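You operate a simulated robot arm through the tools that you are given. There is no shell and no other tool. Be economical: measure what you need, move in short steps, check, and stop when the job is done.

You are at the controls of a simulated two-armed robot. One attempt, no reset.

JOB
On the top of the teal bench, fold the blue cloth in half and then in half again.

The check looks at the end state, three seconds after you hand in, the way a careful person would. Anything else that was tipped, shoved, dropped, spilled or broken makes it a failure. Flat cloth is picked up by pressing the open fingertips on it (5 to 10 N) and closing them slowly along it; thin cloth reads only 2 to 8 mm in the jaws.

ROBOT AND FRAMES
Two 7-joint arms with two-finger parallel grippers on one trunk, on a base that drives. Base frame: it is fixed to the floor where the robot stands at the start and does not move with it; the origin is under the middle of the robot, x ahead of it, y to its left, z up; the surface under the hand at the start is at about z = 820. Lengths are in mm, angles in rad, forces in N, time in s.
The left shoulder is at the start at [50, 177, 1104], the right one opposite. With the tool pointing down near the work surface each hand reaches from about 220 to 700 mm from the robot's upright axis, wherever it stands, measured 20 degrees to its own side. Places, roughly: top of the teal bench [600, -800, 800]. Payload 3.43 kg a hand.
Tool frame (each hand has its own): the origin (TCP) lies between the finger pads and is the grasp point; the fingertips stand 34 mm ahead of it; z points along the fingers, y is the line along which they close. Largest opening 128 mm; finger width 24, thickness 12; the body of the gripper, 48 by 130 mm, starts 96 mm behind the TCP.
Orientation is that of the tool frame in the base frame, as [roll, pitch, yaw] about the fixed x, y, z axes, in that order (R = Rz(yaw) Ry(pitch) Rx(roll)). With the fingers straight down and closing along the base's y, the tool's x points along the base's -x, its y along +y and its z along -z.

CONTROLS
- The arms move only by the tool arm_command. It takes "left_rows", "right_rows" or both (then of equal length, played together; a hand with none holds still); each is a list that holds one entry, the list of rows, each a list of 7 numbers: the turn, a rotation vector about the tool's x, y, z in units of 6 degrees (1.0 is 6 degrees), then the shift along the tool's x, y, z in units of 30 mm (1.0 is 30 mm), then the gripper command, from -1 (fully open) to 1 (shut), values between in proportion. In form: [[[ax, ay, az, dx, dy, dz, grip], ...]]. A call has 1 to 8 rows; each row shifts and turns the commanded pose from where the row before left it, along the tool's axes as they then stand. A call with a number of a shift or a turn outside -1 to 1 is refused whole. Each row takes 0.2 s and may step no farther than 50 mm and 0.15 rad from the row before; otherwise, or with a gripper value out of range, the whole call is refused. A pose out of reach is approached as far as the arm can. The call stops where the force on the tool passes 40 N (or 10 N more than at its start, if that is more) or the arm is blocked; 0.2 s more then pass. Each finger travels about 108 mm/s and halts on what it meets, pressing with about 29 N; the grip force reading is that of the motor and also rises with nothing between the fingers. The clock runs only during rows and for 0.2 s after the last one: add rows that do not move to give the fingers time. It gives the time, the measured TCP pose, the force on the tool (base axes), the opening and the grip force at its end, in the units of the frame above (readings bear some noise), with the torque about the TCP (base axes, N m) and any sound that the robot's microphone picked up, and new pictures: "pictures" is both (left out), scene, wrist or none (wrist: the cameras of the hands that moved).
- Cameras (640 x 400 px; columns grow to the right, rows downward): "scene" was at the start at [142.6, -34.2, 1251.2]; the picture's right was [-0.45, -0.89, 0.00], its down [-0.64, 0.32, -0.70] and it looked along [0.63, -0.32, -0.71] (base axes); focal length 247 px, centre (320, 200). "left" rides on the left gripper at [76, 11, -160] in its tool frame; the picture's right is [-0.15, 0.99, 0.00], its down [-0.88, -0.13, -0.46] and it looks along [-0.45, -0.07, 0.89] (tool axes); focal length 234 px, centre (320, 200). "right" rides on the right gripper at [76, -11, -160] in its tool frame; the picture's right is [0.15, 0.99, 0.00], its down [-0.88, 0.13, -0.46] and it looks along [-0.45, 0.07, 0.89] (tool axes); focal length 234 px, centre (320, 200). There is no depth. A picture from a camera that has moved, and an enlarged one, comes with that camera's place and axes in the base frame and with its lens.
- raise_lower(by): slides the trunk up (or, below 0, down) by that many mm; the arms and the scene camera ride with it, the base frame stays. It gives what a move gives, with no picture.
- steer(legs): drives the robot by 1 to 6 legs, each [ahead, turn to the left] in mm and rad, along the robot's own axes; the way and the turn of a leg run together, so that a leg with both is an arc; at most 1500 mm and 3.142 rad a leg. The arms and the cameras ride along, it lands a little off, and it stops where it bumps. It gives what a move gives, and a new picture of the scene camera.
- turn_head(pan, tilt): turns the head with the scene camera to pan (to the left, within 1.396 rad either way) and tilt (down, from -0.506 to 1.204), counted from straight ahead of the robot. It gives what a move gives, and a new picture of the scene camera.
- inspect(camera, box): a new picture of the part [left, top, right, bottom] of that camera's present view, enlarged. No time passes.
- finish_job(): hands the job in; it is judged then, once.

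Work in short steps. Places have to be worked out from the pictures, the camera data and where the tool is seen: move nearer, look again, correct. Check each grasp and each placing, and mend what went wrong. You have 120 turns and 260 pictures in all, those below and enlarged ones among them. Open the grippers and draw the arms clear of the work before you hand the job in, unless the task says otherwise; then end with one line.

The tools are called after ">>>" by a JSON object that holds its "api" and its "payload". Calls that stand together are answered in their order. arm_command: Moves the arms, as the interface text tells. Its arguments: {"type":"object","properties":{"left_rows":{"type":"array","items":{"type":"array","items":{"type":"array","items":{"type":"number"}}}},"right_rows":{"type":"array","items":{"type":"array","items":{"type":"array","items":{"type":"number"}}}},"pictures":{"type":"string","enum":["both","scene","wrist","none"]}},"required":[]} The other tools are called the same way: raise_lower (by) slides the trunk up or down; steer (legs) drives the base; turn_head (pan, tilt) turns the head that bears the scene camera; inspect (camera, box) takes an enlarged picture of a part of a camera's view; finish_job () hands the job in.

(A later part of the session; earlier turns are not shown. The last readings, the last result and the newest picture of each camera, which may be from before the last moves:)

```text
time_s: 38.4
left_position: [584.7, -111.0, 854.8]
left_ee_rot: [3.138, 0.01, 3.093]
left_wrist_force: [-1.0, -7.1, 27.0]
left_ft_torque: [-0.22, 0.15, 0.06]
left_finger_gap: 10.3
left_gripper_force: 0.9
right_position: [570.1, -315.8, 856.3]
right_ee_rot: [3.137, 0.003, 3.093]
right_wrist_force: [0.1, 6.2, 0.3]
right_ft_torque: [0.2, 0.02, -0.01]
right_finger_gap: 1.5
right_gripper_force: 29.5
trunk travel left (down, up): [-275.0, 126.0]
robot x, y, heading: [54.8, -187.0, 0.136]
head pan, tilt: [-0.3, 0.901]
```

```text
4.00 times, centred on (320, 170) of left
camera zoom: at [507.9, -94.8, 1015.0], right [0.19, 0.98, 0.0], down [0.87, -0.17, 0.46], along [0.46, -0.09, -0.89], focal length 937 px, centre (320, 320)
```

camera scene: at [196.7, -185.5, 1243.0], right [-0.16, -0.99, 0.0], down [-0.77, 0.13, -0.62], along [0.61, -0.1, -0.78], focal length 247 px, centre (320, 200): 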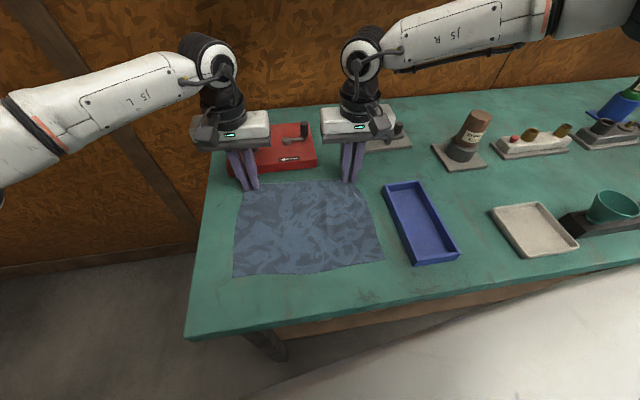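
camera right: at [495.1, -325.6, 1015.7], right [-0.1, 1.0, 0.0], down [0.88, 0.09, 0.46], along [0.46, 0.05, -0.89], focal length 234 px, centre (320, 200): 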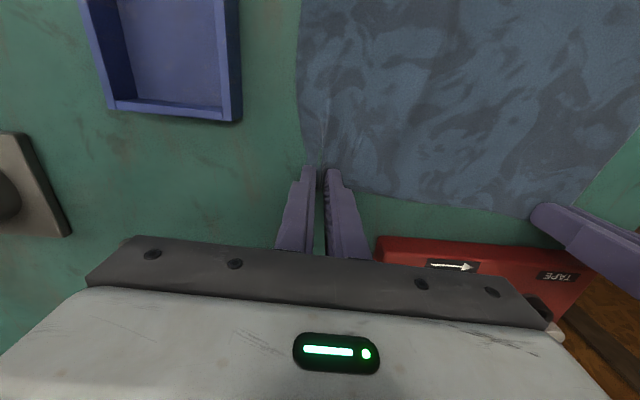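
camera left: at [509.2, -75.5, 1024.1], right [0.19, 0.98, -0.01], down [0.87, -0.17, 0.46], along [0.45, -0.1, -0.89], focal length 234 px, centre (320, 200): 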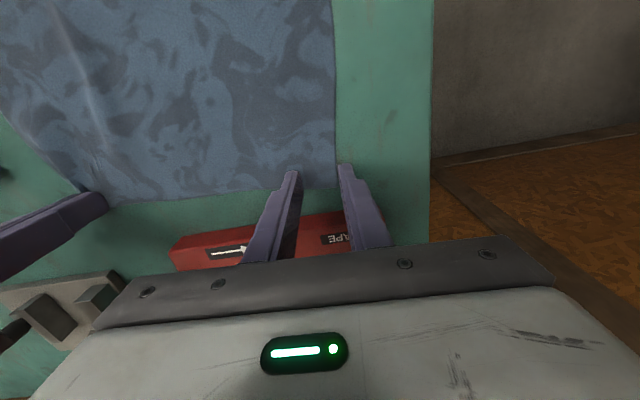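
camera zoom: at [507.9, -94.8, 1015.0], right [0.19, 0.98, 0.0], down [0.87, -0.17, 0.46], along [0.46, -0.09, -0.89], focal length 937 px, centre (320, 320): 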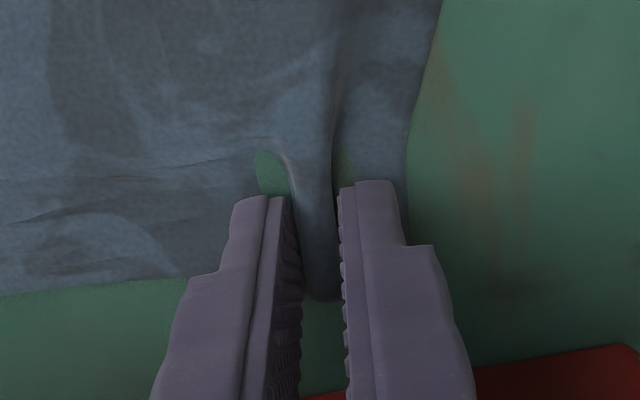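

A clear ridge stands between the left jaws now. Finish closing.

>>> {"api": "arm_command", "payload": {"left_rows": [[[0, 0, 0, 0, 0, -0.03, 0.9], [0, 0, 0, 0, 0, -0.03, 0.95], [0, 0, 0, 0, 0, 0, 1], [0, 0, 0, 0, 0, 0, 1]]]}}

```text
time_s: 39.4
left_position: [585.4, -110.5, 855.6]
left_ee_rot: [3.138, 0.007, 3.094]
left_wrist_force: [-0.2, -11.3, 18.5]
left_ft_torque: [-0.37, 0.05, 0.05]
left_finger_gap: 7.3
left_gripper_force: 29.2
right_position: [571.6, -316.3, 856.4]
right_ee_rot: [3.138, 0.005, 3.094]
right_wrist_force: [1.1, 11.3, 0.6]
right_ft_torque: [0.34, -0.03, -0.04]
right_finger_gap: 2.1
right_gripper_force: 29.1
trunk travel left (down, up): [-275.0, 126.0]
robot x, y, heading: [59.1, -185.8, 0.137]
head pan, tilt: [-0.3, 0.901]
camera scene: at [196.0, -185.9, 1243.2], right [-0.16, -0.99, 0.0], down [-0.77, 0.13, -0.62], along [0.61, -0.1, -0.78], focal length 247 px, centre (320, 200)
camera left: at [508.3, -94.4, 1015.3], right [0.19, 0.98, 0.01], down [0.87, -0.17, 0.46], along [0.45, -0.08, -0.89], focal length 234 px, centre (320, 200)
```

scene: 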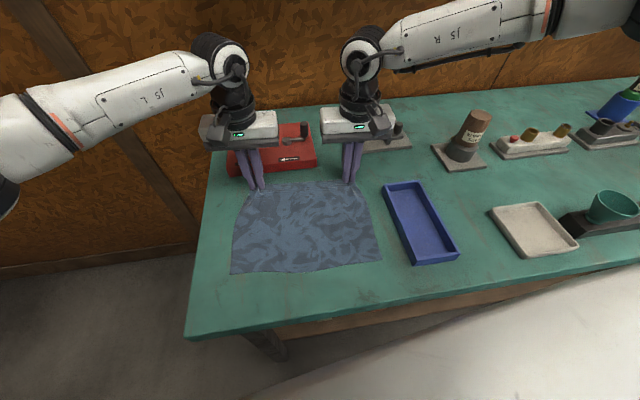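
left: 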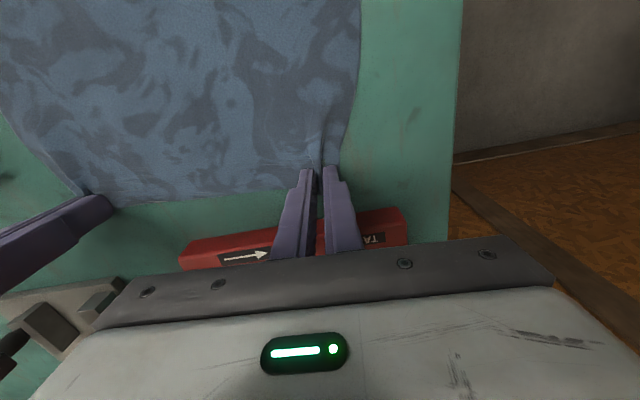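

Both hands hold the cloth (11 N tension between them confirms it). Start the folding arc: first quarter up, easing the tension slightly.

>>> {"api": "arm_command", "payload": {"left_rows": [[[0, 0, 0, 0.06, -0.08, -0.6, 1], [0, 0, 0, 0.18, 0, -0.58, 1], [0, 0, 0, 0.29, 0, -0.53, 1], [0, 0, 0, 0.39, 0, -0.46, 1]]], "right_rows": [[[0, 0, 0, 0.06, 0.08, -0.6, 1], [0, 0, 0, 0.18, 0, -0.58, 1], [0, 0, 0, 0.29, 0, -0.53, 1], [0, 0, 0, 0.39, 0, -0.46, 1]]]}}

```text
time_s: 40.4
left_position: [557.3, -109.1, 915.8]
left_ee_rot: [3.134, 0.005, 3.093]
left_wrist_force: [-1.2, -7.0, 0.5]
left_ft_torque: [-0.23, 0.03, 0.03]
left_finger_gap: 6.9
left_gripper_force: 28.6
right_position: [545.1, -315.0, 919.4]
right_ee_rot: [3.14, 0.001, 3.093]
right_wrist_force: [1.2, 7.3, -1.0]
right_ft_torque: [0.25, 0.0, -0.01]
right_finger_gap: 2.1
right_gripper_force: 29.2
trunk travel left (down, up): [-275.0, 126.0]
robot x, y, heading: [55.0, -184.0, 0.14]
head pan, tilt: [-0.3, 0.901]
camera scene: at [197.0, -185.5, 1243.0], right [-0.16, -0.99, 0.0], down [-0.77, 0.13, -0.62], along [0.61, -0.1, -0.78], focal length 247 px, centre (320, 200)
camera right: at [467.7, -323.1, 1080.1], right [-0.1, 1.0, 0.0], down [0.89, 0.09, 0.46], along [0.46, 0.05, -0.89], focal length 234 px, centre (320, 200)
camera left: at [481.0, -94.5, 1077.3], right [0.19, 0.98, 0.01], down [0.87, -0.17, 0.46], along [0.45, -0.08, -0.89], focal length 234 px, centre (320, 200)
```

scene: 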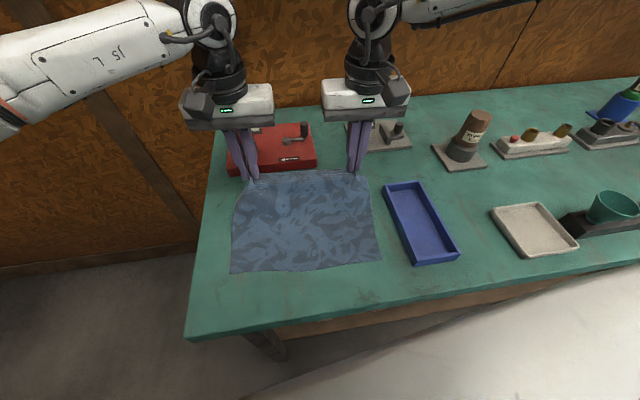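
right: 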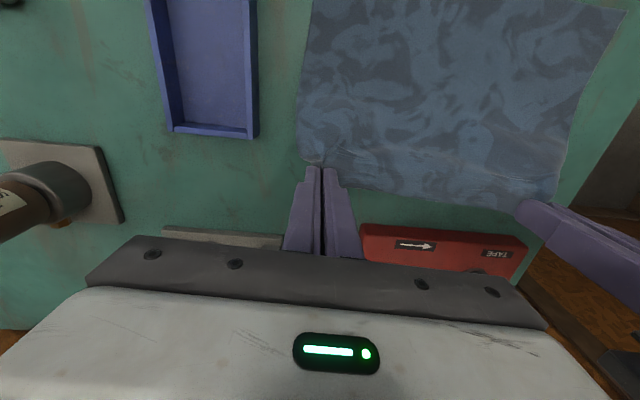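
left: 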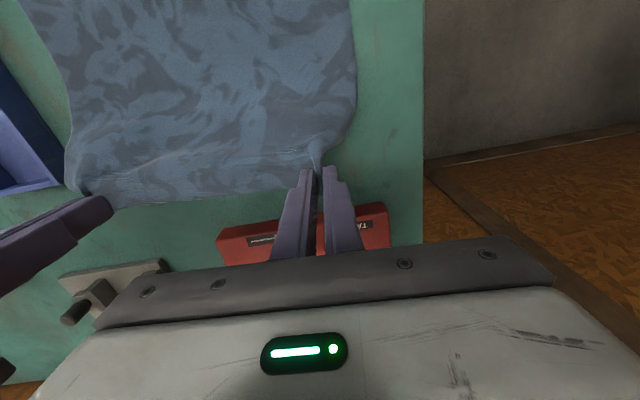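

Cloth rises with both hands. Continue the arc over the top.

>>> {"api": "arm_command", "payload": {"left_rows": [[[0, 0, 0, 0.48, -0.1, -0.48, 1], [0, 0, 0, 0.55, 0, -0.28, 1], [0, 0, 0, 0.59, 0, -0.17, 1], [0, 0, 0, 0.62, 0, -0.06, 1], [0, 0, 0, 0.62, 0, 0.06, 1], [0, 0, 0, 0.59, 0, 0.17, 1], [0, 0, 0, 0.55, 0, 0.28, 1]]], "right_rows": [[[0, 0, 0, 0.48, 0.1, -0.38, 1], [0, 0, 0, 0.55, 0, -0.28, 1], [0, 0, 0, 0.59, 0, -0.17, 1], [0, 0, 0, 0.62, 0, -0.06, 1], [0, 0, 0, 0.62, 0, 0.06, 1], [0, 0, 0, 0.59, 0, 0.17, 1], [0, 0, 0, 0.55, 0, 0.28, 1]]]}}

```text
time_s: 42.0
left_position: [437.0, -108.2, 930.6]
left_ee_rot: [3.136, 0.005, 3.095]
left_wrist_force: [0.3, 0.3, -0.3]
left_ft_torque: [0.0, 0.03, 0.02]
left_finger_gap: 6.8
left_gripper_force: 28.5
right_position: [423.7, -305.4, 931.9]
right_ee_rot: [3.141, 0.002, 3.094]
right_wrist_force: [0.0, 0.0, -0.2]
right_ft_torque: [-0.01, -0.02, 0.0]
right_finger_gap: 1.8
right_gripper_force: 28.8
trunk travel left (down, up): [-275.0, 126.0]
robot x, y, heading: [52.9, -182.7, 0.14]
head pan, tilt: [-0.3, 0.901]
camera scene: at [197.3, -185.5, 1243.0], right [-0.16, -0.99, 0.0], down [-0.77, 0.13, -0.62], along [0.61, -0.1, -0.78], focal length 247 px, centre (320, 200)
camera right: at [347.2, -314.2, 1092.6], right [-0.1, 1.0, 0.0], down [0.88, 0.09, 0.46], along [0.46, 0.05, -0.89], focal length 234 px, centre (320, 200)
camera left: at [360.2, -93.7, 1091.8], right [0.19, 0.98, 0.01], down [0.87, -0.17, 0.46], along [0.45, -0.08, -0.89], focal length 234 px, centre (320, 200)
```

scene: 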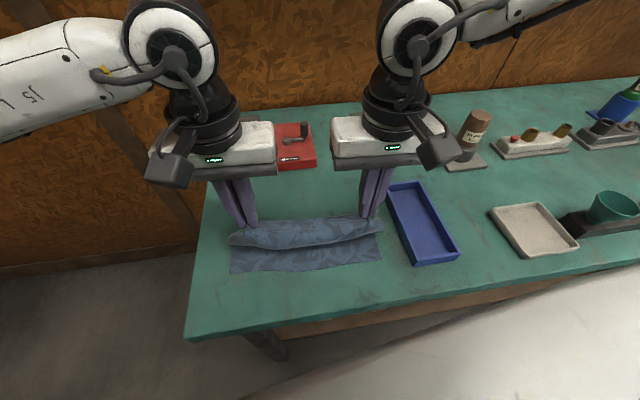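
right: 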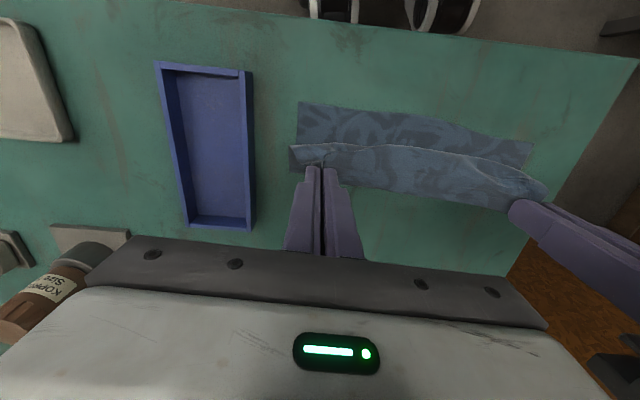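
left: 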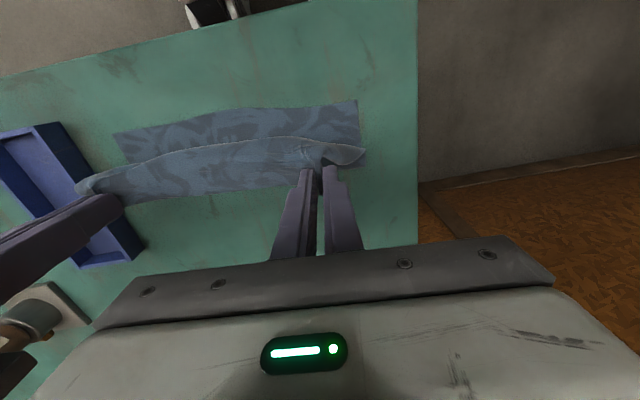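

Fold is tracking well: near corners at about (387,−57) and (371,−332). Lower the held edge onto the near edge, shifting both hands ~+7 mm in y to align.

>>> {"api": "arm_command", "payload": {"left_rows": [[[0, 0, 0, 0.45, 0.1, 0.4, 1], [0, 0, 0, 0.35, 0.1, 0.45, 1], [0, 0, 0, 0.22, 0.06, 0.5, 1], [0, 0, 0, 0.13, 0, 0.5, 1], [0, 0, 0, 0.05, 0, 0.5, 1], [0, 0, 0, 0, 0, 0, 1]]], "right_rows": [[[0, 0, 0, 0.42, 0.1, 0.4, 1], [0, 0, 0, 0.32, 0.1, 0.45, 1], [0, 0, 0, 0.2, 0.06, 0.5, 1], [0, 0, 0, 0.13, 0, 0.5, 1], [0, 0, 0, 0.05, 0, 0.5, 1], [0, 0, 0, 0, 0, 0, 1]]]}}

```text
time_s: 43.4
left_position: [402.5, -96.6, 860.6]
left_ee_rot: [3.135, 0.006, 3.095]
left_wrist_force: [-0.3, 0.4, 3.5]
left_ft_torque: [0.03, -0.01, 0.0]
left_finger_gap: 6.6
left_gripper_force: 29.2
right_position: [390.5, -296.3, 859.7]
right_ee_rot: [3.14, 0.002, 3.094]
right_wrist_force: [-0.3, -0.3, -0.2]
right_ft_torque: [0.01, 0.01, 0.03]
right_finger_gap: 1.9
right_gripper_force: 28.8
trunk travel left (down, up): [-275.0, 126.0]
robot x, y, heading: [54.9, -185.8, 0.139]
head pan, tilt: [-0.3, 0.901]
camera scene: at [197.2, -185.6, 1243.0], right [-0.16, -0.99, 0.0], down [-0.77, 0.13, -0.62], along [0.61, -0.1, -0.78], focal length 247 px, centre (320, 200)
camera right: at [314.2, -304.8, 1020.8], right [-0.1, 1.0, 0.0], down [0.88, 0.09, 0.46], along [0.46, 0.05, -0.89], focal length 234 px, centre (320, 200)
camera left: at [325.9, -82.5, 1022.2], right [0.19, 0.98, 0.01], down [0.87, -0.17, 0.46], along [0.45, -0.08, -0.89], focal length 234 px, centre (320, 200)
```

scene: 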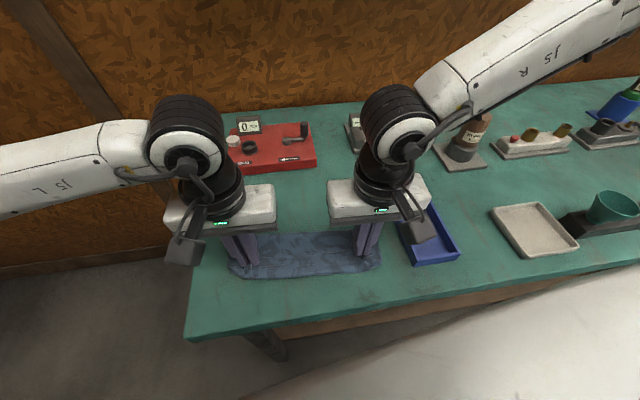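
right: 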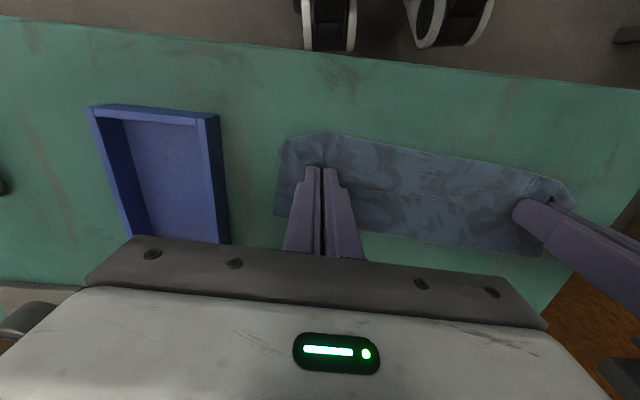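
left: 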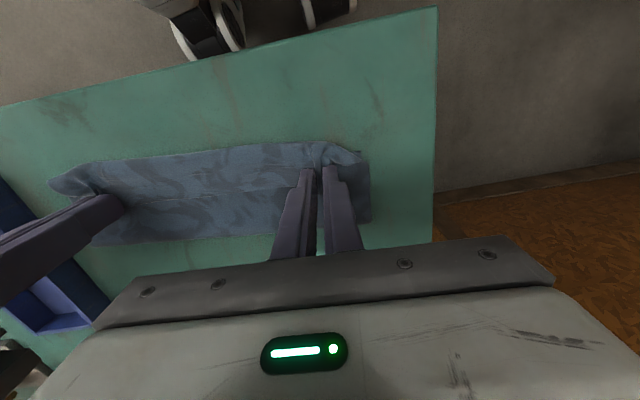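

The edges lie together nicely. Open slowly at the surface so the bunched cloth spreads, then lift.

>>> {"api": "arm_command", "payload": {"left_rows": [[[0, 0, 0, 0, 0, 0.05, 0.95], [0, 0, 0, 0, 0, 0, 0.9], [0, 0, 0, 0, 0, 0, 0.85], [0, 0, 0, 0, 0, 0, 0.8], [0, 0, 0, 0, 0, 0, 0.7], [0, 0, 0, 0, 0, 0, 0.6], [0, 0, 0, 0, 0, 0, 0.55]]], "right_rows": [[[0, 0, 0, 0, 0, 0.08, 0.95], [0, 0, 0, 0, 0, 0, 0.9], [0, 0, 0, 0, 0, 0, 0.85], [0, 0, 0, 0, 0, 0, 0.8], [0, 0, 0, 0, 0, 0, 0.7], [0, 0, 0, 0, 0, 0, 0.6], [0, 0, 0, 0, 0, 0, 0.55]]], "pictures": "wrist"}}

```text
time_s: 45.0
left_position: [403.6, -95.7, 860.4]
left_ee_rot: [3.135, 0.006, 3.094]
left_wrist_force: [-0.6, 0.3, -0.3]
left_ft_torque: [-0.04, -0.01, 0.02]
left_finger_gap: 28.7
left_gripper_force: 0.0
right_position: [390.9, -295.7, 858.6]
right_ee_rot: [3.14, 0.001, 3.095]
right_wrist_force: [0.2, 0.2, 0.5]
right_ft_torque: [0.02, -0.01, -0.01]
right_finger_gap: 29.0
right_gripper_force: 0.0
trunk travel left (down, up): [-275.0, 126.0]
robot x, y, heading: [56.4, -188.5, 0.135]
head pan, tilt: [-0.3, 0.901]
camera right: at [314.6, -304.6, 1018.9], right [-0.1, 1.0, 0.0], down [0.89, 0.09, 0.46], along [0.46, 0.05, -0.89], focal length 234 px, centre (320, 200)
camera left: at [325.9, -82.5, 1020.3], right [0.19, 0.98, 0.01], down [0.87, -0.17, 0.46], along [0.45, -0.08, -0.89], focal length 234 px, centre (320, 200)
```

right: 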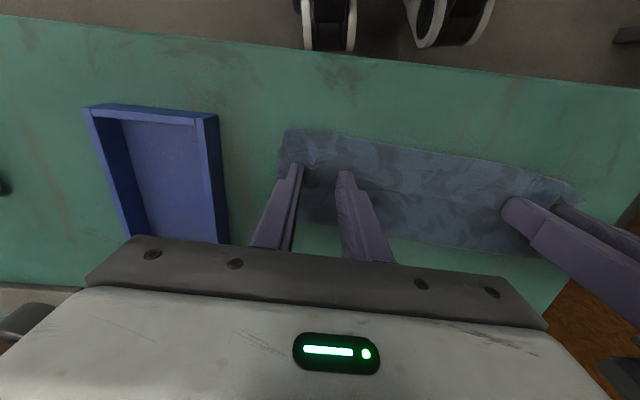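
left: 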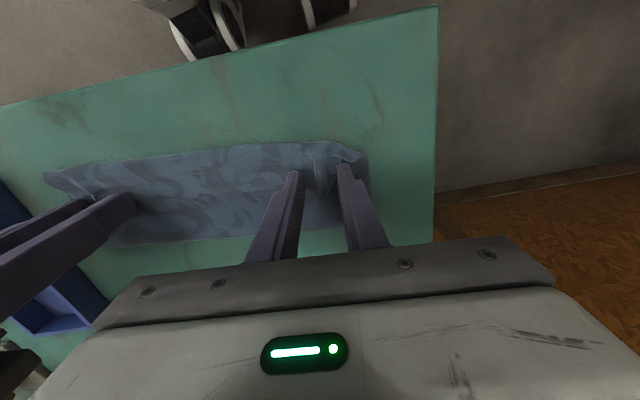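

Released. Lift both hands straight up and look.

>>> {"api": "arm_command", "payload": {"left_rows": [[[0, 0, 0, 0, 0, -0.9, 0.55], [0, 0, 0, 0, 0, -0.9, 0.55], [0, 0, 0, 0, 0, -0.9, 0.55], [0, 0, 0, 0, 0.5, -0.9, 0.55], [0, 0, 0, 0, 1, 0, 0.5], [0, 0, 0, 0, 1, 0, 0.5]]], "right_rows": [[[0, 0, 0, 0, 0, -0.9, 0.55], [0, 0, 0, 0, 0, -0.9, 0.55], [0, 0, 0, 0, 0, -0.9, 0.55], [0, 0, 0, 0, -0.5, -0.9, 0.55], [0, 0, 0, 0, -1, 0, 0.5], [0, 0, 0, 0, -1, 0, 0.5]]]}}

```text
time_s: 46.4
left_position: [404.1, -22.6, 969.8]
left_ee_rot: [3.136, 0.006, 3.094]
left_wrist_force: [-0.1, 0.0, 0.2]
left_ft_torque: [-0.01, -0.01, -0.05]
left_finger_gap: 32.0
left_gripper_force: 0.1
right_position: [388.8, -370.2, 965.0]
right_ee_rot: [3.139, 0.003, 3.095]
right_wrist_force: [-1.0, -0.7, -0.6]
right_ft_torque: [0.0, -0.02, 0.02]
right_finger_gap: 32.1
right_gripper_force: 0.0
trunk travel left (down, up): [-275.0, 126.0]
robot x, y, heading: [51.3, -182.5, 0.137]
head pan, tilt: [-0.3, 0.901]
camera scene: at [197.2, -185.8, 1243.0], right [-0.16, -0.99, 0.0], down [-0.77, 0.13, -0.62], along [0.61, -0.1, -0.78], focal length 247 px, centre (320, 200)
camera right: at [312.3, -379.0, 1125.7], right [-0.1, 1.0, 0.0], down [0.89, 0.09, 0.46], along [0.45, 0.05, -0.89], focal length 234 px, centre (320, 200)
camera left: at [327.7, -8.5, 1130.1], right [0.19, 0.98, 0.01], down [0.87, -0.17, 0.46], along [0.45, -0.08, -0.89], focal length 234 px, centre (320, 200)
```

scene: 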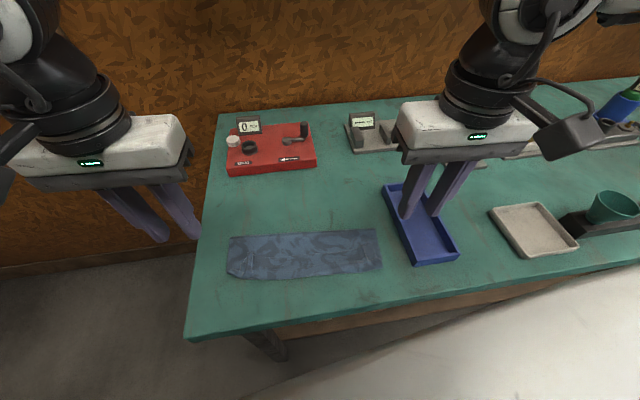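
right: 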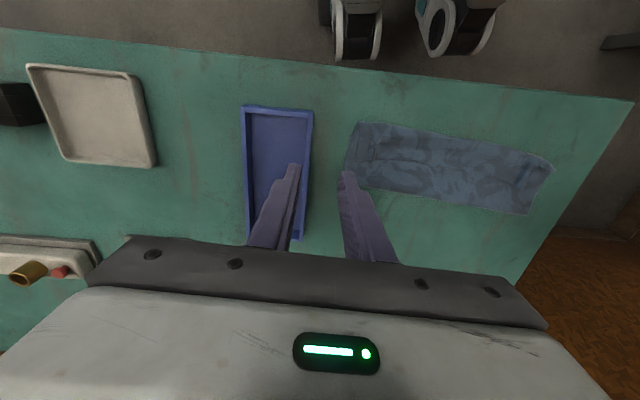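
left: 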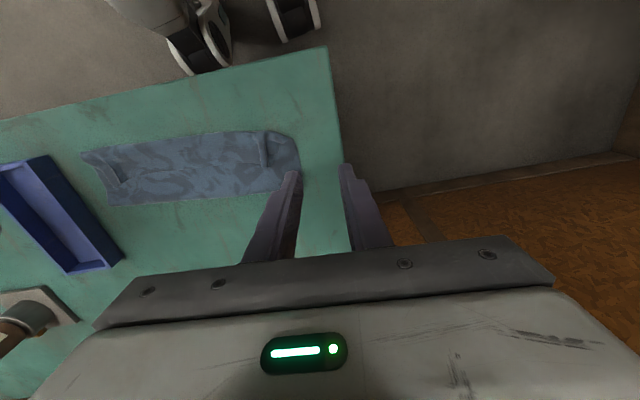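

>>> {"api": "inspect", "payload": {"camera": "scene", "box": [210, 210, 402, 300]}}

```text
3.33 times, centred on (306, 255) of scene
camera zoom: at [197.2, -185.8, 1243.0], right [-0.16, -0.99, 0.0], down [-0.77, 0.13, -0.62], along [0.61, -0.1, -0.78], focal length 822 px, centre (367, 17)
```

zoom: 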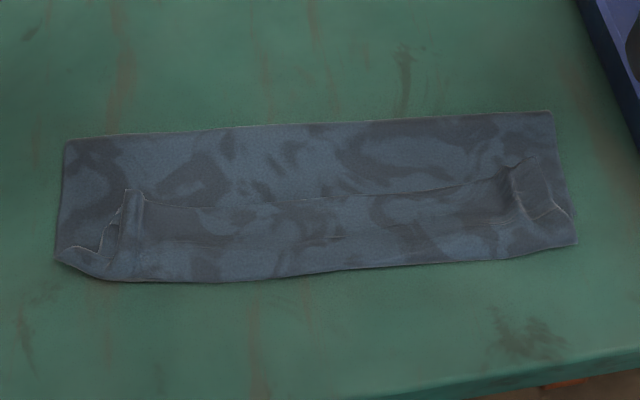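

First fold is good, but small ridges remain where I pinched, at about (402,−84) and (392,−304). I'll straddle each ridge with narrow jaws, press lightly and open to spread them; first move above.

>>> {"api": "arm_command", "payload": {"left_rows": [[[0, 0, 0, 0, -0.7, 0, 0.7], [0, 0, 0, 0, -0.7, 0.2, 0.75], [0, 0, 0, 0, -0.65, 0.6, 0.75], [0, 0, 0, 0, 0, 0.8, 0.75], [0, 0, 0, 0, 0, 0.8, 0.75], [0, 0, 0, 0, 0, 0.8, 0.75]]], "right_rows": [[[0, 0, 0, 0, 0.75, 0, 0.7], [0, 0, 0, 0, 0.75, 0.2, 0.75], [0, 0, 0, 0, 0.7, 0.6, 0.75], [0, 0, 0, 0, 0, 0.8, 0.75], [0, 0, 0, 0, 0, 0.8, 0.75], [0, 0, 0, 0, 0, 0.7, 0.75]]], "pictures": "wrist"}}

>>> {"api": "inspect", "payload": {"camera": "left", "box": [220, 100, 420, 225]}}

>>> {"api": "inspect", "payload": {"camera": "right", "box": [220, 100, 420, 225]}}

```text
time_s: 47.8
left_position: [403.1, -84.5, 873.7]
left_ee_rot: [3.134, 0.004, 3.096]
left_wrist_force: [0.0, -0.3, 0.8]
left_ft_torque: [-0.02, 0.01, 0.02]
left_finger_gap: 16.2
left_gripper_force: 0.1
right_position: [391.5, -303.9, 872.7]
right_ee_rot: [3.14, 0.003, 3.095]
right_wrist_force: [0.8, -0.8, 0.9]
right_ft_torque: [0.0, -0.03, 0.02]
right_finger_gap: 15.9
right_gripper_force: 0.0
trunk travel left (down, up): [-275.0, 126.0]
robot x, y, heading: [55.2, -186.4, 0.137]
head pan, tilt: [-0.3, 0.901]
camera right: at [314.2, -313.7, 1032.5], right [-0.1, 1.0, 0.0], down [0.88, 0.09, 0.46], along [0.46, 0.05, -0.89], focal length 234 px, centre (320, 200)
camera left: at [326.4, -69.5, 1033.8], right [0.19, 0.98, 0.01], down [0.87, -0.17, 0.46], along [0.45, -0.08, -0.89], focal length 234 px, centre (320, 200)
```

right: 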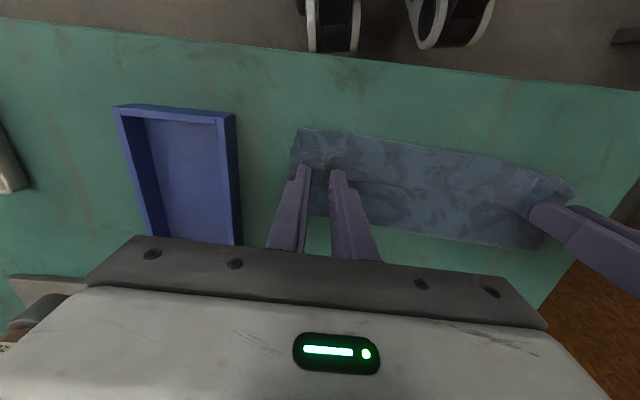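
left: 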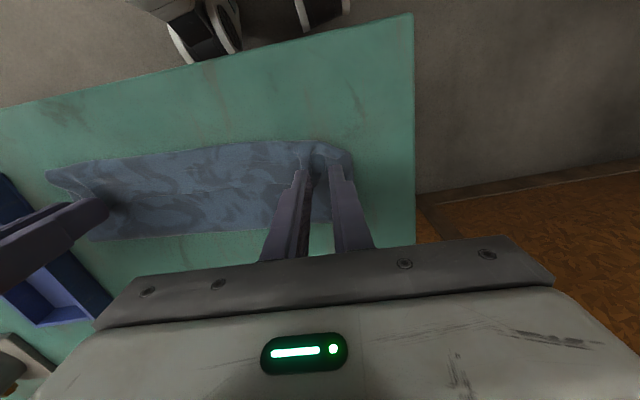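

```text
3.20 times, centred on (320, 162) of left
camera zoom: at [326.4, -69.5, 1033.8], right [0.19, 0.98, 0.01], down [0.87, -0.17, 0.46], along [0.45, -0.08, -0.89], focal length 749 px, centre (320, 320)
```

zoom: 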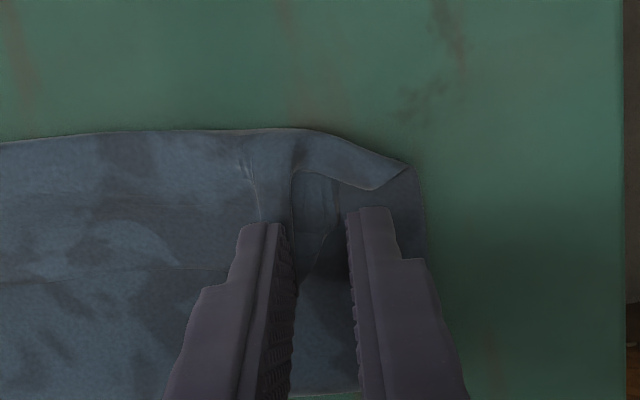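

```text
3.20 times, centred on (320, 162) of right
camera zoom: at [314.2, -313.7, 1032.5], right [-0.1, 1.0, 0.0], down [0.88, 0.09, 0.46], along [0.46, 0.05, -0.89], focal length 749 px, centre (320, 320)
```

zoom: 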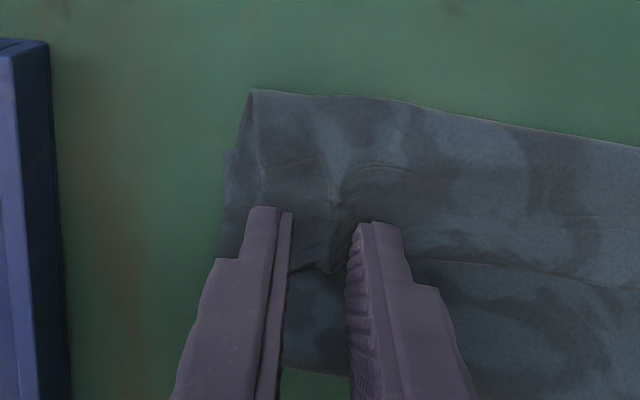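

The jaws straddle the ridges. Press down gently toward contact.

>>> {"api": "arm_command", "payload": {"left_rows": [[[0, 0, 0, 0, 0, 0.3, 0.75], [0, 0, 0, 0, 0, 0.2, 0.75], [0, 0, 0, 0, 0, 0, 0.75]]], "right_rows": [[[0, 0, 0, 0, 0, 0.3, 0.75], [0, 0, 0, 0, 0, 0.2, 0.75], [0, 0, 0, 0, 0, 0, 0.75]]], "pictures": "none"}}

```text
time_s: 48.6
left_position: [403.2, -85.3, 856.3]
left_ee_rot: [3.135, 0.005, 3.093]
left_wrist_force: [-0.4, -0.1, 2.4]
left_ft_torque: [-0.01, 0.01, 0.01]
left_finger_gap: 15.9
left_gripper_force: 0.0
right_position: [391.3, -305.1, 858.5]
right_ee_rot: [3.141, 0.001, 3.094]
right_wrist_force: [1.0, -0.1, -0.2]
right_ft_torque: [0.03, 0.02, 0.0]
right_finger_gap: 16.3
right_gripper_force: 0.0
trunk travel left (down, up): [-275.0, 126.0]
robot x, y, heading: [54.6, -184.0, 0.134]
head pan, tilt: [-0.3, 0.901]
```

>>> {"api": "arm_command", "payload": {"left_rows": [[[0, 0, 0, 0, 0, 0.05, 0.75], [0, 0, 0, 0, 0, 0, 0.7], [0, 0, 0, 0, 0.05, 0, 0.65], [0, 0, 0, 0, 0.05, 0, 0.6], [0, 0, 0, 0, 0.05, 0, 0.55], [0, 0, 0, 0, 0.05, 0, 0.5], [0, 0, 0, 0, 0, 0, 0.45]]], "right_rows": [[[0, 0, 0, 0, 0, 0.12, 0.75], [0, 0, 0, 0, 0, 0, 0.7], [0, 0, 0, 0, -0.05, 0, 0.65], [0, 0, 0, 0, -0.05, 0, 0.6], [0, 0, 0, 0, -0.05, 0, 0.55], [0, 0, 0, 0, -0.05, 0, 0.5], [0, 0, 0, 0, 0, 0, 0.45]]], "pictures": "none"}}

>>> {"api": "inspect", "payload": {"camera": "left", "box": [220, 100, 420, 225]}}

>>> {"api": "inspect", "payload": {"camera": "right", "box": [220, 100, 420, 225]}}

```text
time_s: 50.2
left_position: [401.1, -77.7, 857.6]
left_ee_rot: [3.136, 0.007, 3.092]
left_wrist_force: [-0.3, -1.1, 15.1]
left_ft_torque: [-0.33, -0.03, -0.02]
left_finger_gap: 35.6
left_gripper_force: 0.9
right_position: [390.1, -309.8, 855.9]
right_ee_rot: [3.136, 0.007, 3.096]
right_wrist_force: [2.2, 7.1, 19.9]
right_ft_torque: [-0.11, 0.0, -0.04]
right_finger_gap: 30.1
right_gripper_force: 0.0
trunk travel left (down, up): [-275.0, 126.0]
robot x, y, heading: [52.2, -182.0, 0.141]
head pan, tilt: [-0.3, 0.901]
```

```text
3.20 times, centred on (320, 162) of left
camera zoom: at [325.4, -62.8, 1016.7], right [0.19, 0.98, 0.01], down [0.87, -0.17, 0.46], along [0.45, -0.08, -0.89], focal length 749 px, centre (320, 320)
```

zoom: 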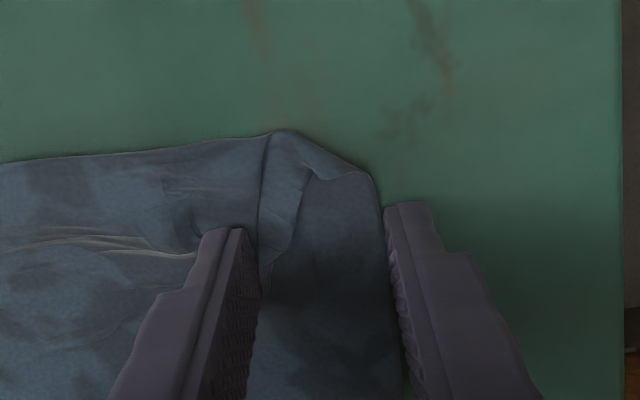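

```text
3.20 times, centred on (320, 162) of right
camera zoom: at [313.4, -318.8, 1016.3], right [-0.1, 1.0, 0.0], down [0.88, 0.09, 0.46], along [0.46, 0.05, -0.89], focal length 749 px, centre (320, 320)
```

zoom: 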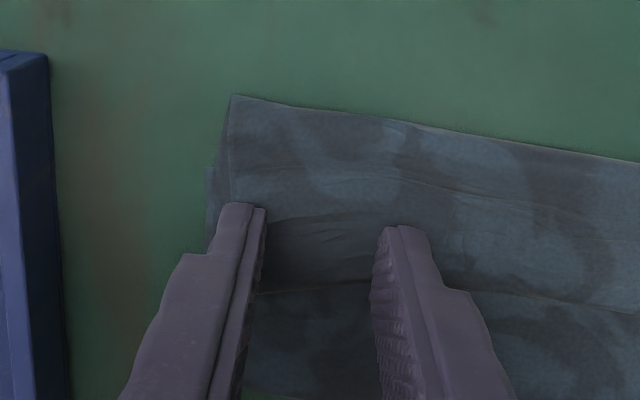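

Right is smooth now. Left still has a folded bit; lift both and look from above.

>>> {"api": "arm_command", "payload": {"left_rows": [[[0, 0, 0, 0, 0, -0.5, 0.45], [0, 0, 0, 0, 0, -0.9, 0.5], [0, 0, 0, 0, 0, -0.9, 0.5], [0, 0, 0, 0, 0.3, -0.9, 0.5], [0, 0, 0, 0, 1, 0, 0.5], [0, 0, 0, 0, 1, 0, 0.5]]], "right_rows": [[[0, 0, 0, 0, 0, -0.5, 0.45], [0, 0, 0, 0, 0, -0.9, 0.5], [0, 0, 0, 0, 0, -0.9, 0.5], [0, 0, 0, 0, -0.3, -0.9, 0.5], [0, 0, 0, 0, -1, 0, 0.5], [0, 0, 0, 0, -1, 0, 0.5]]], "pictures": "none"}}

>>> {"api": "inspect", "payload": {"camera": "scene", "box": [210, 210, 402, 300]}}

>>> {"api": "inspect", "payload": {"camera": "left", "box": [60, 80, 380, 280]}}

```text
time_s: 51.6
left_position: [404.2, -9.4, 952.6]
left_ee_rot: [3.137, 0.006, 3.093]
left_wrist_force: [-0.5, -0.1, -0.8]
left_ft_torque: [-0.03, -0.06, 0.05]
left_finger_gap: 32.2
left_gripper_force: 0.1
right_position: [388.3, -376.7, 951.1]
right_ee_rot: [3.14, 0.002, 3.095]
right_wrist_force: [-0.7, -0.1, -0.3]
right_ft_torque: [-0.02, 0.01, -0.03]
right_finger_gap: 32.2
right_gripper_force: 0.1
trunk travel left (down, up): [-275.0, 126.0]
robot x, y, heading: [50.2, -193.2, 0.132]
head pan, tilt: [-0.3, 0.901]
```

```text
3.33 times, centred on (306, 255) of scene
camera zoom: at [197.2, -185.7, 1243.0], right [-0.16, -0.99, 0.0], down [-0.77, 0.13, -0.62], along [0.61, -0.1, -0.78], focal length 822 px, centre (367, 17)
```

zoom: 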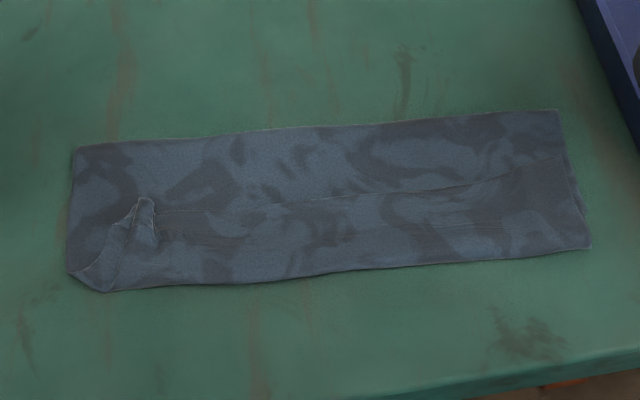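

```text
2.00 times, centred on (220, 180) of left
camera zoom: at [328.4, 5.8, 1113.6], right [0.19, 0.98, 0.01], down [0.87, -0.17, 0.46], along [0.45, -0.08, -0.89], focal length 468 px, centre (520, 240)
```

zoom: 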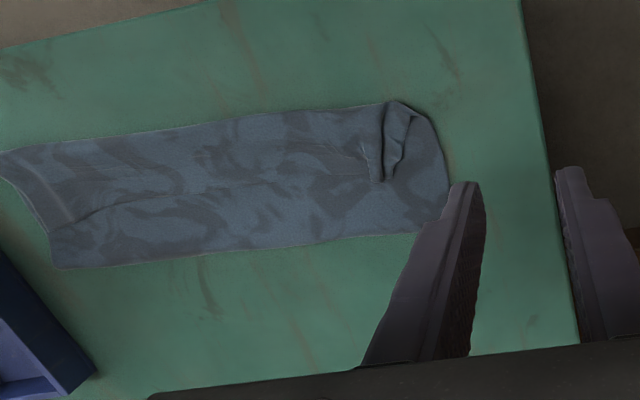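

Take a close look at the left near corner.

>>> {"api": "inspect", "payload": {"camera": "scene", "box": [222, 250, 278, 304]}}

>>> {"api": "inspect", "payload": {"camera": "left", "box": [225, 115, 305, 195]}}

```text
7.41 times, centred on (250, 277) of scene
camera zoom: at [197.2, -185.7, 1243.0], right [-0.16, -0.99, 0.0], down [-0.77, 0.13, -0.62], along [0.61, -0.1, -0.78], focal length 1828 px, centre (838, -370)
```

zoom: 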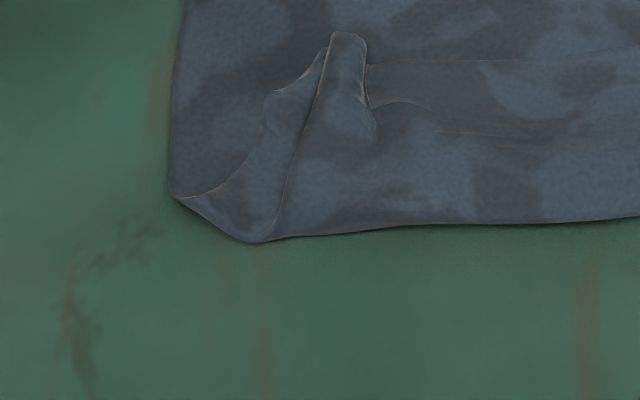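

```text
5.00 times, centred on (265, 155) of left
camera zoom: at [328.4, 5.8, 1113.6], right [0.19, 0.98, 0.01], down [0.87, -0.17, 0.46], along [0.45, -0.08, -0.89], focal length 1171 px, centre (595, 425)
```

zoom: 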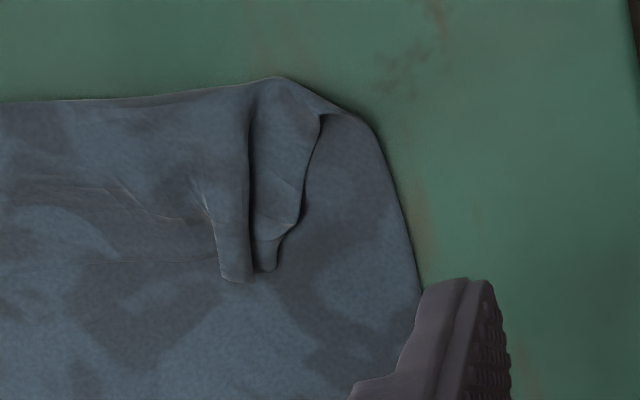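

Working the numbers out, the top layer overshot: the fold line is at only x≈450, and the slack made a loop, with the free edge turned back at x≈405. I'll regrasp that free edge at the same points, unfold, and refold with tilted hands. First hover above the edge.

>>> {"api": "arm_command", "payload": {"left_rows": [[[0, 0, 0, 0.1, -0.95, 0, 0.45], [0, 0, 0, 0, -0.95, 0, 0.45], [0, 0, 0, 0, -0.87, 0.4, 0.45], [0, 0, 0, 0, 0, 0.8, 0.45], [0, 0, 0, 0, 0, 0.8, 0.45], [0, 0, 0, 0, 0, 0.75, 0.45]]], "right_rows": [[[0, 0, 0, 0, 0.8, 0, 0.45], [0, 0, 0, 0, 0.8, 0, 0.45], [0, 0, 0, 0, 0.76, 0.4, 0.45], [0, 0, 0, 0, 0, 0.8, 0.45], [0, 0, 0, 0, 0, 0.8, 0.45], [0, 0, 0, 0, 0, 0.75, 0.45]]], "pictures": "none"}}

>>> {"api": "inspect", "payload": {"camera": "left", "box": [220, 100, 420, 225]}}

>>> {"api": "inspect", "payload": {"camera": "right", "box": [220, 100, 420, 225]}}

```text
time_s: 53.0
left_position: [399.1, -92.7, 867.0]
left_ee_rot: [3.134, 0.005, 3.095]
left_wrist_force: [-0.2, -0.5, -0.4]
left_ft_torque: [-0.03, 0.01, 0.01]
left_finger_gap: 35.0
left_gripper_force: 0.1
right_position: [391.0, -309.9, 866.6]
right_ee_rot: [3.14, 0.0, 3.094]
right_wrist_force: [-0.3, 0.3, -0.1]
right_ft_torque: [0.0, 0.01, -0.02]
right_finger_gap: 35.1
right_gripper_force: 0.2
trunk travel left (down, up): [-275.0, 126.0]
robot x, y, heading: [52.9, -186.2, 0.139]
head pan, tilt: [-0.3, 0.901]
```

```text
3.20 times, centred on (320, 162) of left
camera zoom: at [322.4, -77.4, 1026.8], right [0.19, 0.98, 0.01], down [0.87, -0.17, 0.46], along [0.45, -0.08, -0.89], focal length 749 px, centre (320, 320)
```

zoom: 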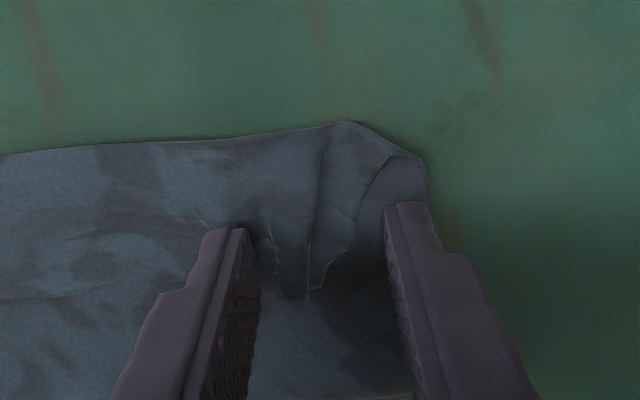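

```text
3.20 times, centred on (320, 162) of right
camera zoom: at [314.0, -317.9, 1027.9], right [-0.1, 1.0, 0.0], down [0.89, 0.09, 0.46], along [0.45, 0.05, -0.89], focal length 749 px, centre (320, 320)
```

zoom: 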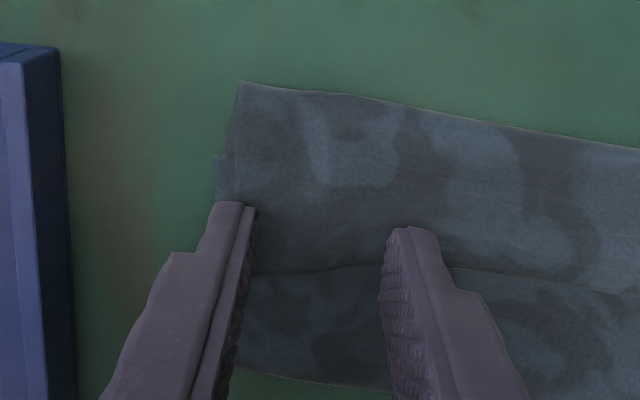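

Free edge is clear at x≈400 on the right, and the ridge stands between the left jaws. Descend to light contact.

>>> {"api": "arm_command", "payload": {"left_rows": [[[0, 0, 0, 0, 0, 0.2, 0.45], [0, 0, 0, 0, 0, 0.13, 0.45], [0, 0, 0, 0, 0, 0, 0.45]]], "right_rows": [[[0, 0, 0, 0, 0, 0.2, 0.45], [0, 0, 0, 0, 0, 0.13, 0.45], [0, 0, 0, 0, 0, 0, 0.45]]], "pictures": "none"}}

```text
time_s: 53.8
left_position: [398.6, -90.9, 858.2]
left_ee_rot: [3.136, 0.004, 3.095]
left_wrist_force: [0.1, 0.2, -0.2]
left_ft_torque: [0.02, -0.01, 0.02]
left_finger_gap: 35.1
left_gripper_force: 0.1
right_position: [390.0, -309.0, 858.4]
right_ee_rot: [3.14, 0.001, 3.096]
right_wrist_force: [-0.1, -0.8, 0.4]
right_ft_torque: [0.01, -0.01, -0.02]
right_finger_gap: 34.9
right_gripper_force: 0.1
trunk travel left (down, up): [-275.0, 126.0]
robot x, y, heading: [50.8, -185.0, 0.132]
head pan, tilt: [-0.3, 0.901]
```

>>> {"api": "arm_command", "payload": {"left_rows": [[[0, 0, 0, 0, 0, 0.06, 0.45], [0, 0, 0, 0, 0, 0.04, 0.45], [0, 0, 0, 0, 0, 0, 0.45]]], "right_rows": [[[0, 0, 0, 0, 0, 0.06, 0.45], [0, 0, 0, 0, 0, 0.04, 0.45], [0, 0, 0, 0, 0, 0, 0.45]]], "pictures": "none"}}

```text
time_s: 54.6
left_position: [398.4, -92.4, 856.2]
left_ee_rot: [3.137, 0.007, 3.093]
left_wrist_force: [0.5, -0.1, 3.7]
left_ft_torque: [-0.04, -0.04, 0.0]
left_finger_gap: 35.0
left_gripper_force: 0.1
right_position: [390.0, -307.0, 855.8]
right_ee_rot: [3.14, 0.005, 3.095]
right_wrist_force: [-0.6, -2.8, 17.4]
right_ft_torque: [-0.41, 0.11, -0.02]
right_finger_gap: 36.0
right_gripper_force: 0.7
trunk travel left (down, up): [-275.0, 126.0]
robot x, y, heading: [52.7, -186.9, 0.139]
head pan, tilt: [-0.3, 0.901]
```

Left 3.7 N, right 17 N: ease the right slightly, press left a bit, and close slowly.

>>> {"api": "arm_command", "payload": {"left_rows": [[[0, 0, 0, 0, 0, 0.04, 0.45], [0, 0, 0, 0, 0, 0, 0.5], [0, 0, 0, 0, 0, 0, 0.56], [0, 0, 0, 0, 0, 0, 0.62], [0, 0, 0, 0, 0, 0, 0.68], [0, 0, 0, 0, 0, 0, 0.74], [0, 0, 0, 0, 0, 0, 0.8], [0, 0, 0, 0, 0, 0, 0.86]]], "right_rows": [[[0.05, 0, 0, 0, 0, -0.04, 0.45], [0, 0, 0, 0, 0, 0, 0.5], [0, 0, 0, 0, 0, 0, 0.56], [0, 0, 0, 0, 0, 0, 0.62], [0, 0, 0, 0, 0, 0, 0.68], [0, 0, 0, 0, 0, 0, 0.74], [0, 0, 0, 0, 0, 0, 0.8], [0, 0, 0, 0, 0, 0, 0.86]]], "pictures": "none"}}

>>> {"api": "inspect", "payload": {"camera": "left", "box": [220, 100, 420, 225]}}

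>>> {"api": "inspect", "payload": {"camera": "right", "box": [220, 100, 420, 225]}}

```text
time_s: 56.4
left_position: [398.5, -91.4, 856.1]
left_ee_rot: [3.136, 0.008, 3.097]
left_wrist_force: [-0.1, -3.6, 26.4]
left_ft_torque: [-0.31, 0.14, 0.06]
left_finger_gap: 10.7
left_gripper_force: 1.2
right_position: [390.7, -309.0, 856.2]
right_ee_rot: [-3.14, 0.003, 3.094]
right_wrist_force: [0.2, -0.6, 1.5]
right_ft_torque: [-0.03, 0.01, -0.01]
right_finger_gap: 8.7
right_gripper_force: 0.1
trunk travel left (down, up): [-275.0, 126.0]
robot x, y, heading: [47.1, -186.3, 0.135]
head pan, tilt: [-0.3, 0.901]
```

```text
3.20 times, centred on (320, 162) of left
camera zoom: at [321.4, -78.0, 1015.8], right [0.19, 0.98, 0.01], down [0.87, -0.17, 0.46], along [0.46, -0.08, -0.89], focal length 749 px, centre (320, 320)
```

zoom: 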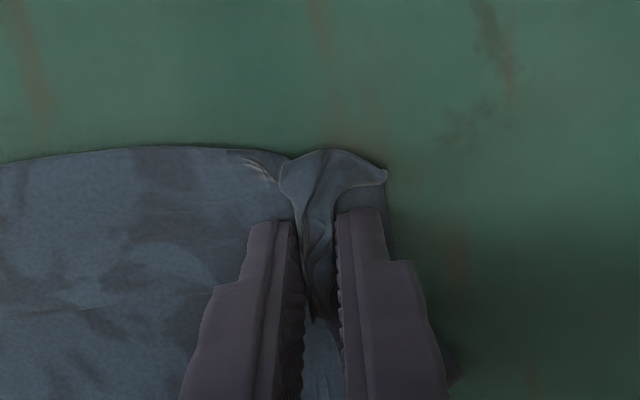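

```text
3.20 times, centred on (320, 162) of right
camera zoom: at [313.0, -317.1, 1017.0], right [-0.1, 1.0, 0.0], down [0.88, 0.09, 0.46], along [0.46, 0.04, -0.89], focal length 749 px, centre (320, 320)
```

zoom: 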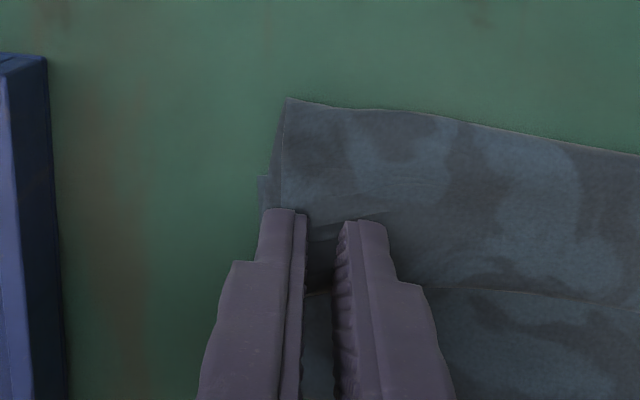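

Left caught a good ridge; close it. Right only slid; reopen and move inward for another go.

>>> {"api": "arm_command", "payload": {"left_rows": [[[0, 0, 0, 0, 0, -0.04, 0.9], [0, 0, 0, 0, 0, -0.04, 0.95], [0, 0, 0, 0, 0, 0, 1], [0, 0, 0, 0, 0, 0, 1]]], "right_rows": [[[0, 0, 0, 0, 0, -0.25, 0.7], [0, 0, 0, 0, 0.2, 0, 0.5], [0, 0, 0, 0, 0.2, 0, 0.45], [0, 0, 0, 0, 0, 0.15, 0.45]]], "pictures": "wrist"}}

```text
time_s: 57.4
left_position: [399.3, -91.2, 855.7]
left_ee_rot: [3.131, 0.003, 3.096]
left_wrist_force: [-0.3, -0.9, 5.6]
left_ft_torque: [-0.01, 0.04, 0.01]
left_finger_gap: 7.5
left_gripper_force: 28.4
right_position: [391.1, -296.0, 858.7]
right_ee_rot: [-3.138, 0.002, 3.095]
right_wrist_force: [-0.3, 0.1, 0.0]
right_ft_torque: [-0.04, 0.02, 0.03]
right_finger_gap: 35.1
right_gripper_force: 0.0
trunk travel left (down, up): [-275.0, 126.0]
robot x, y, heading: [53.8, -183.0, 0.134]
head pan, tilt: [-0.3, 0.901]
camera right: at [315.1, -304.1, 1019.5], right [-0.1, 1.0, 0.0], down [0.89, 0.09, 0.46], along [0.45, 0.04, -0.89], focal length 234 px, centre (320, 200)
camera left: at [322.3, -77.1, 1016.7], right [0.19, 0.98, 0.01], down [0.87, -0.17, 0.46], along [0.45, -0.08, -0.89], focal length 234 px, centre (320, 200)
```

right: 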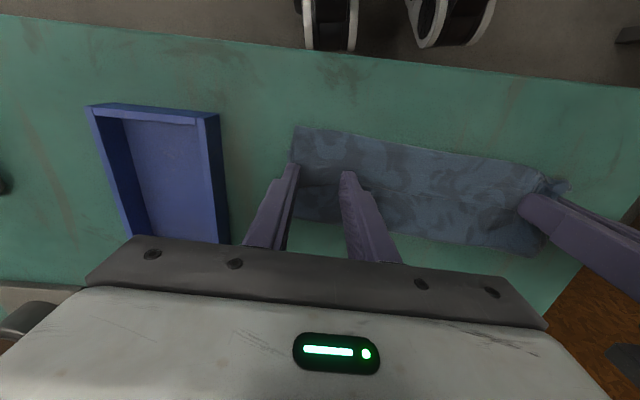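
left: 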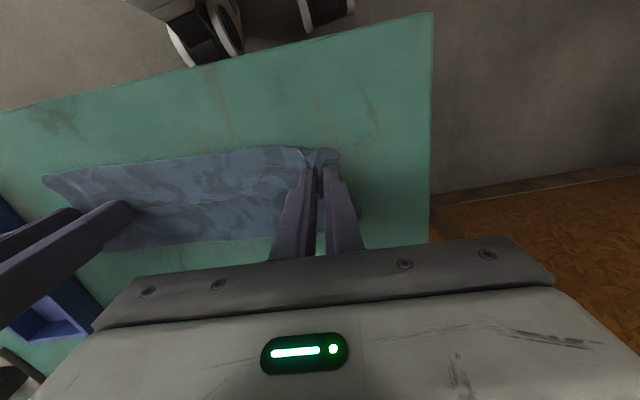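

Right outer finger is just inside the cloth edge. Press to contact again.

>>> {"api": "arm_command", "payload": {"right_rows": [[[0, 0, 0, 0, 0, 0.08, 0.45], [0, 0, 0, 0, 0, 0.03, 0.45], [0, 0, 0, 0, 0, 0, 0.45]]], "pictures": "none"}}

```text
time_s: 58.2
left_position: [399.5, -92.5, 856.3]
left_ee_rot: [3.135, 0.005, 3.094]
left_wrist_force: [0.1, -0.1, 0.1]
left_ft_torque: [0.01, -0.02, 0.02]
left_finger_gap: 2.9
left_gripper_force: 28.6
right_position: [392.7, -296.0, 856.6]
right_ee_rot: [-3.138, 0.002, 3.094]
right_wrist_force: [-0.4, 0.6, 5.9]
right_ft_torque: [-0.07, 0.02, -0.02]
right_finger_gap: 35.1
right_gripper_force: 0.0
trunk travel left (down, up): [-275.0, 126.0]
robot x, y, heading: [50.5, -184.9, 0.134]
head pan, tilt: [-0.3, 0.901]
```

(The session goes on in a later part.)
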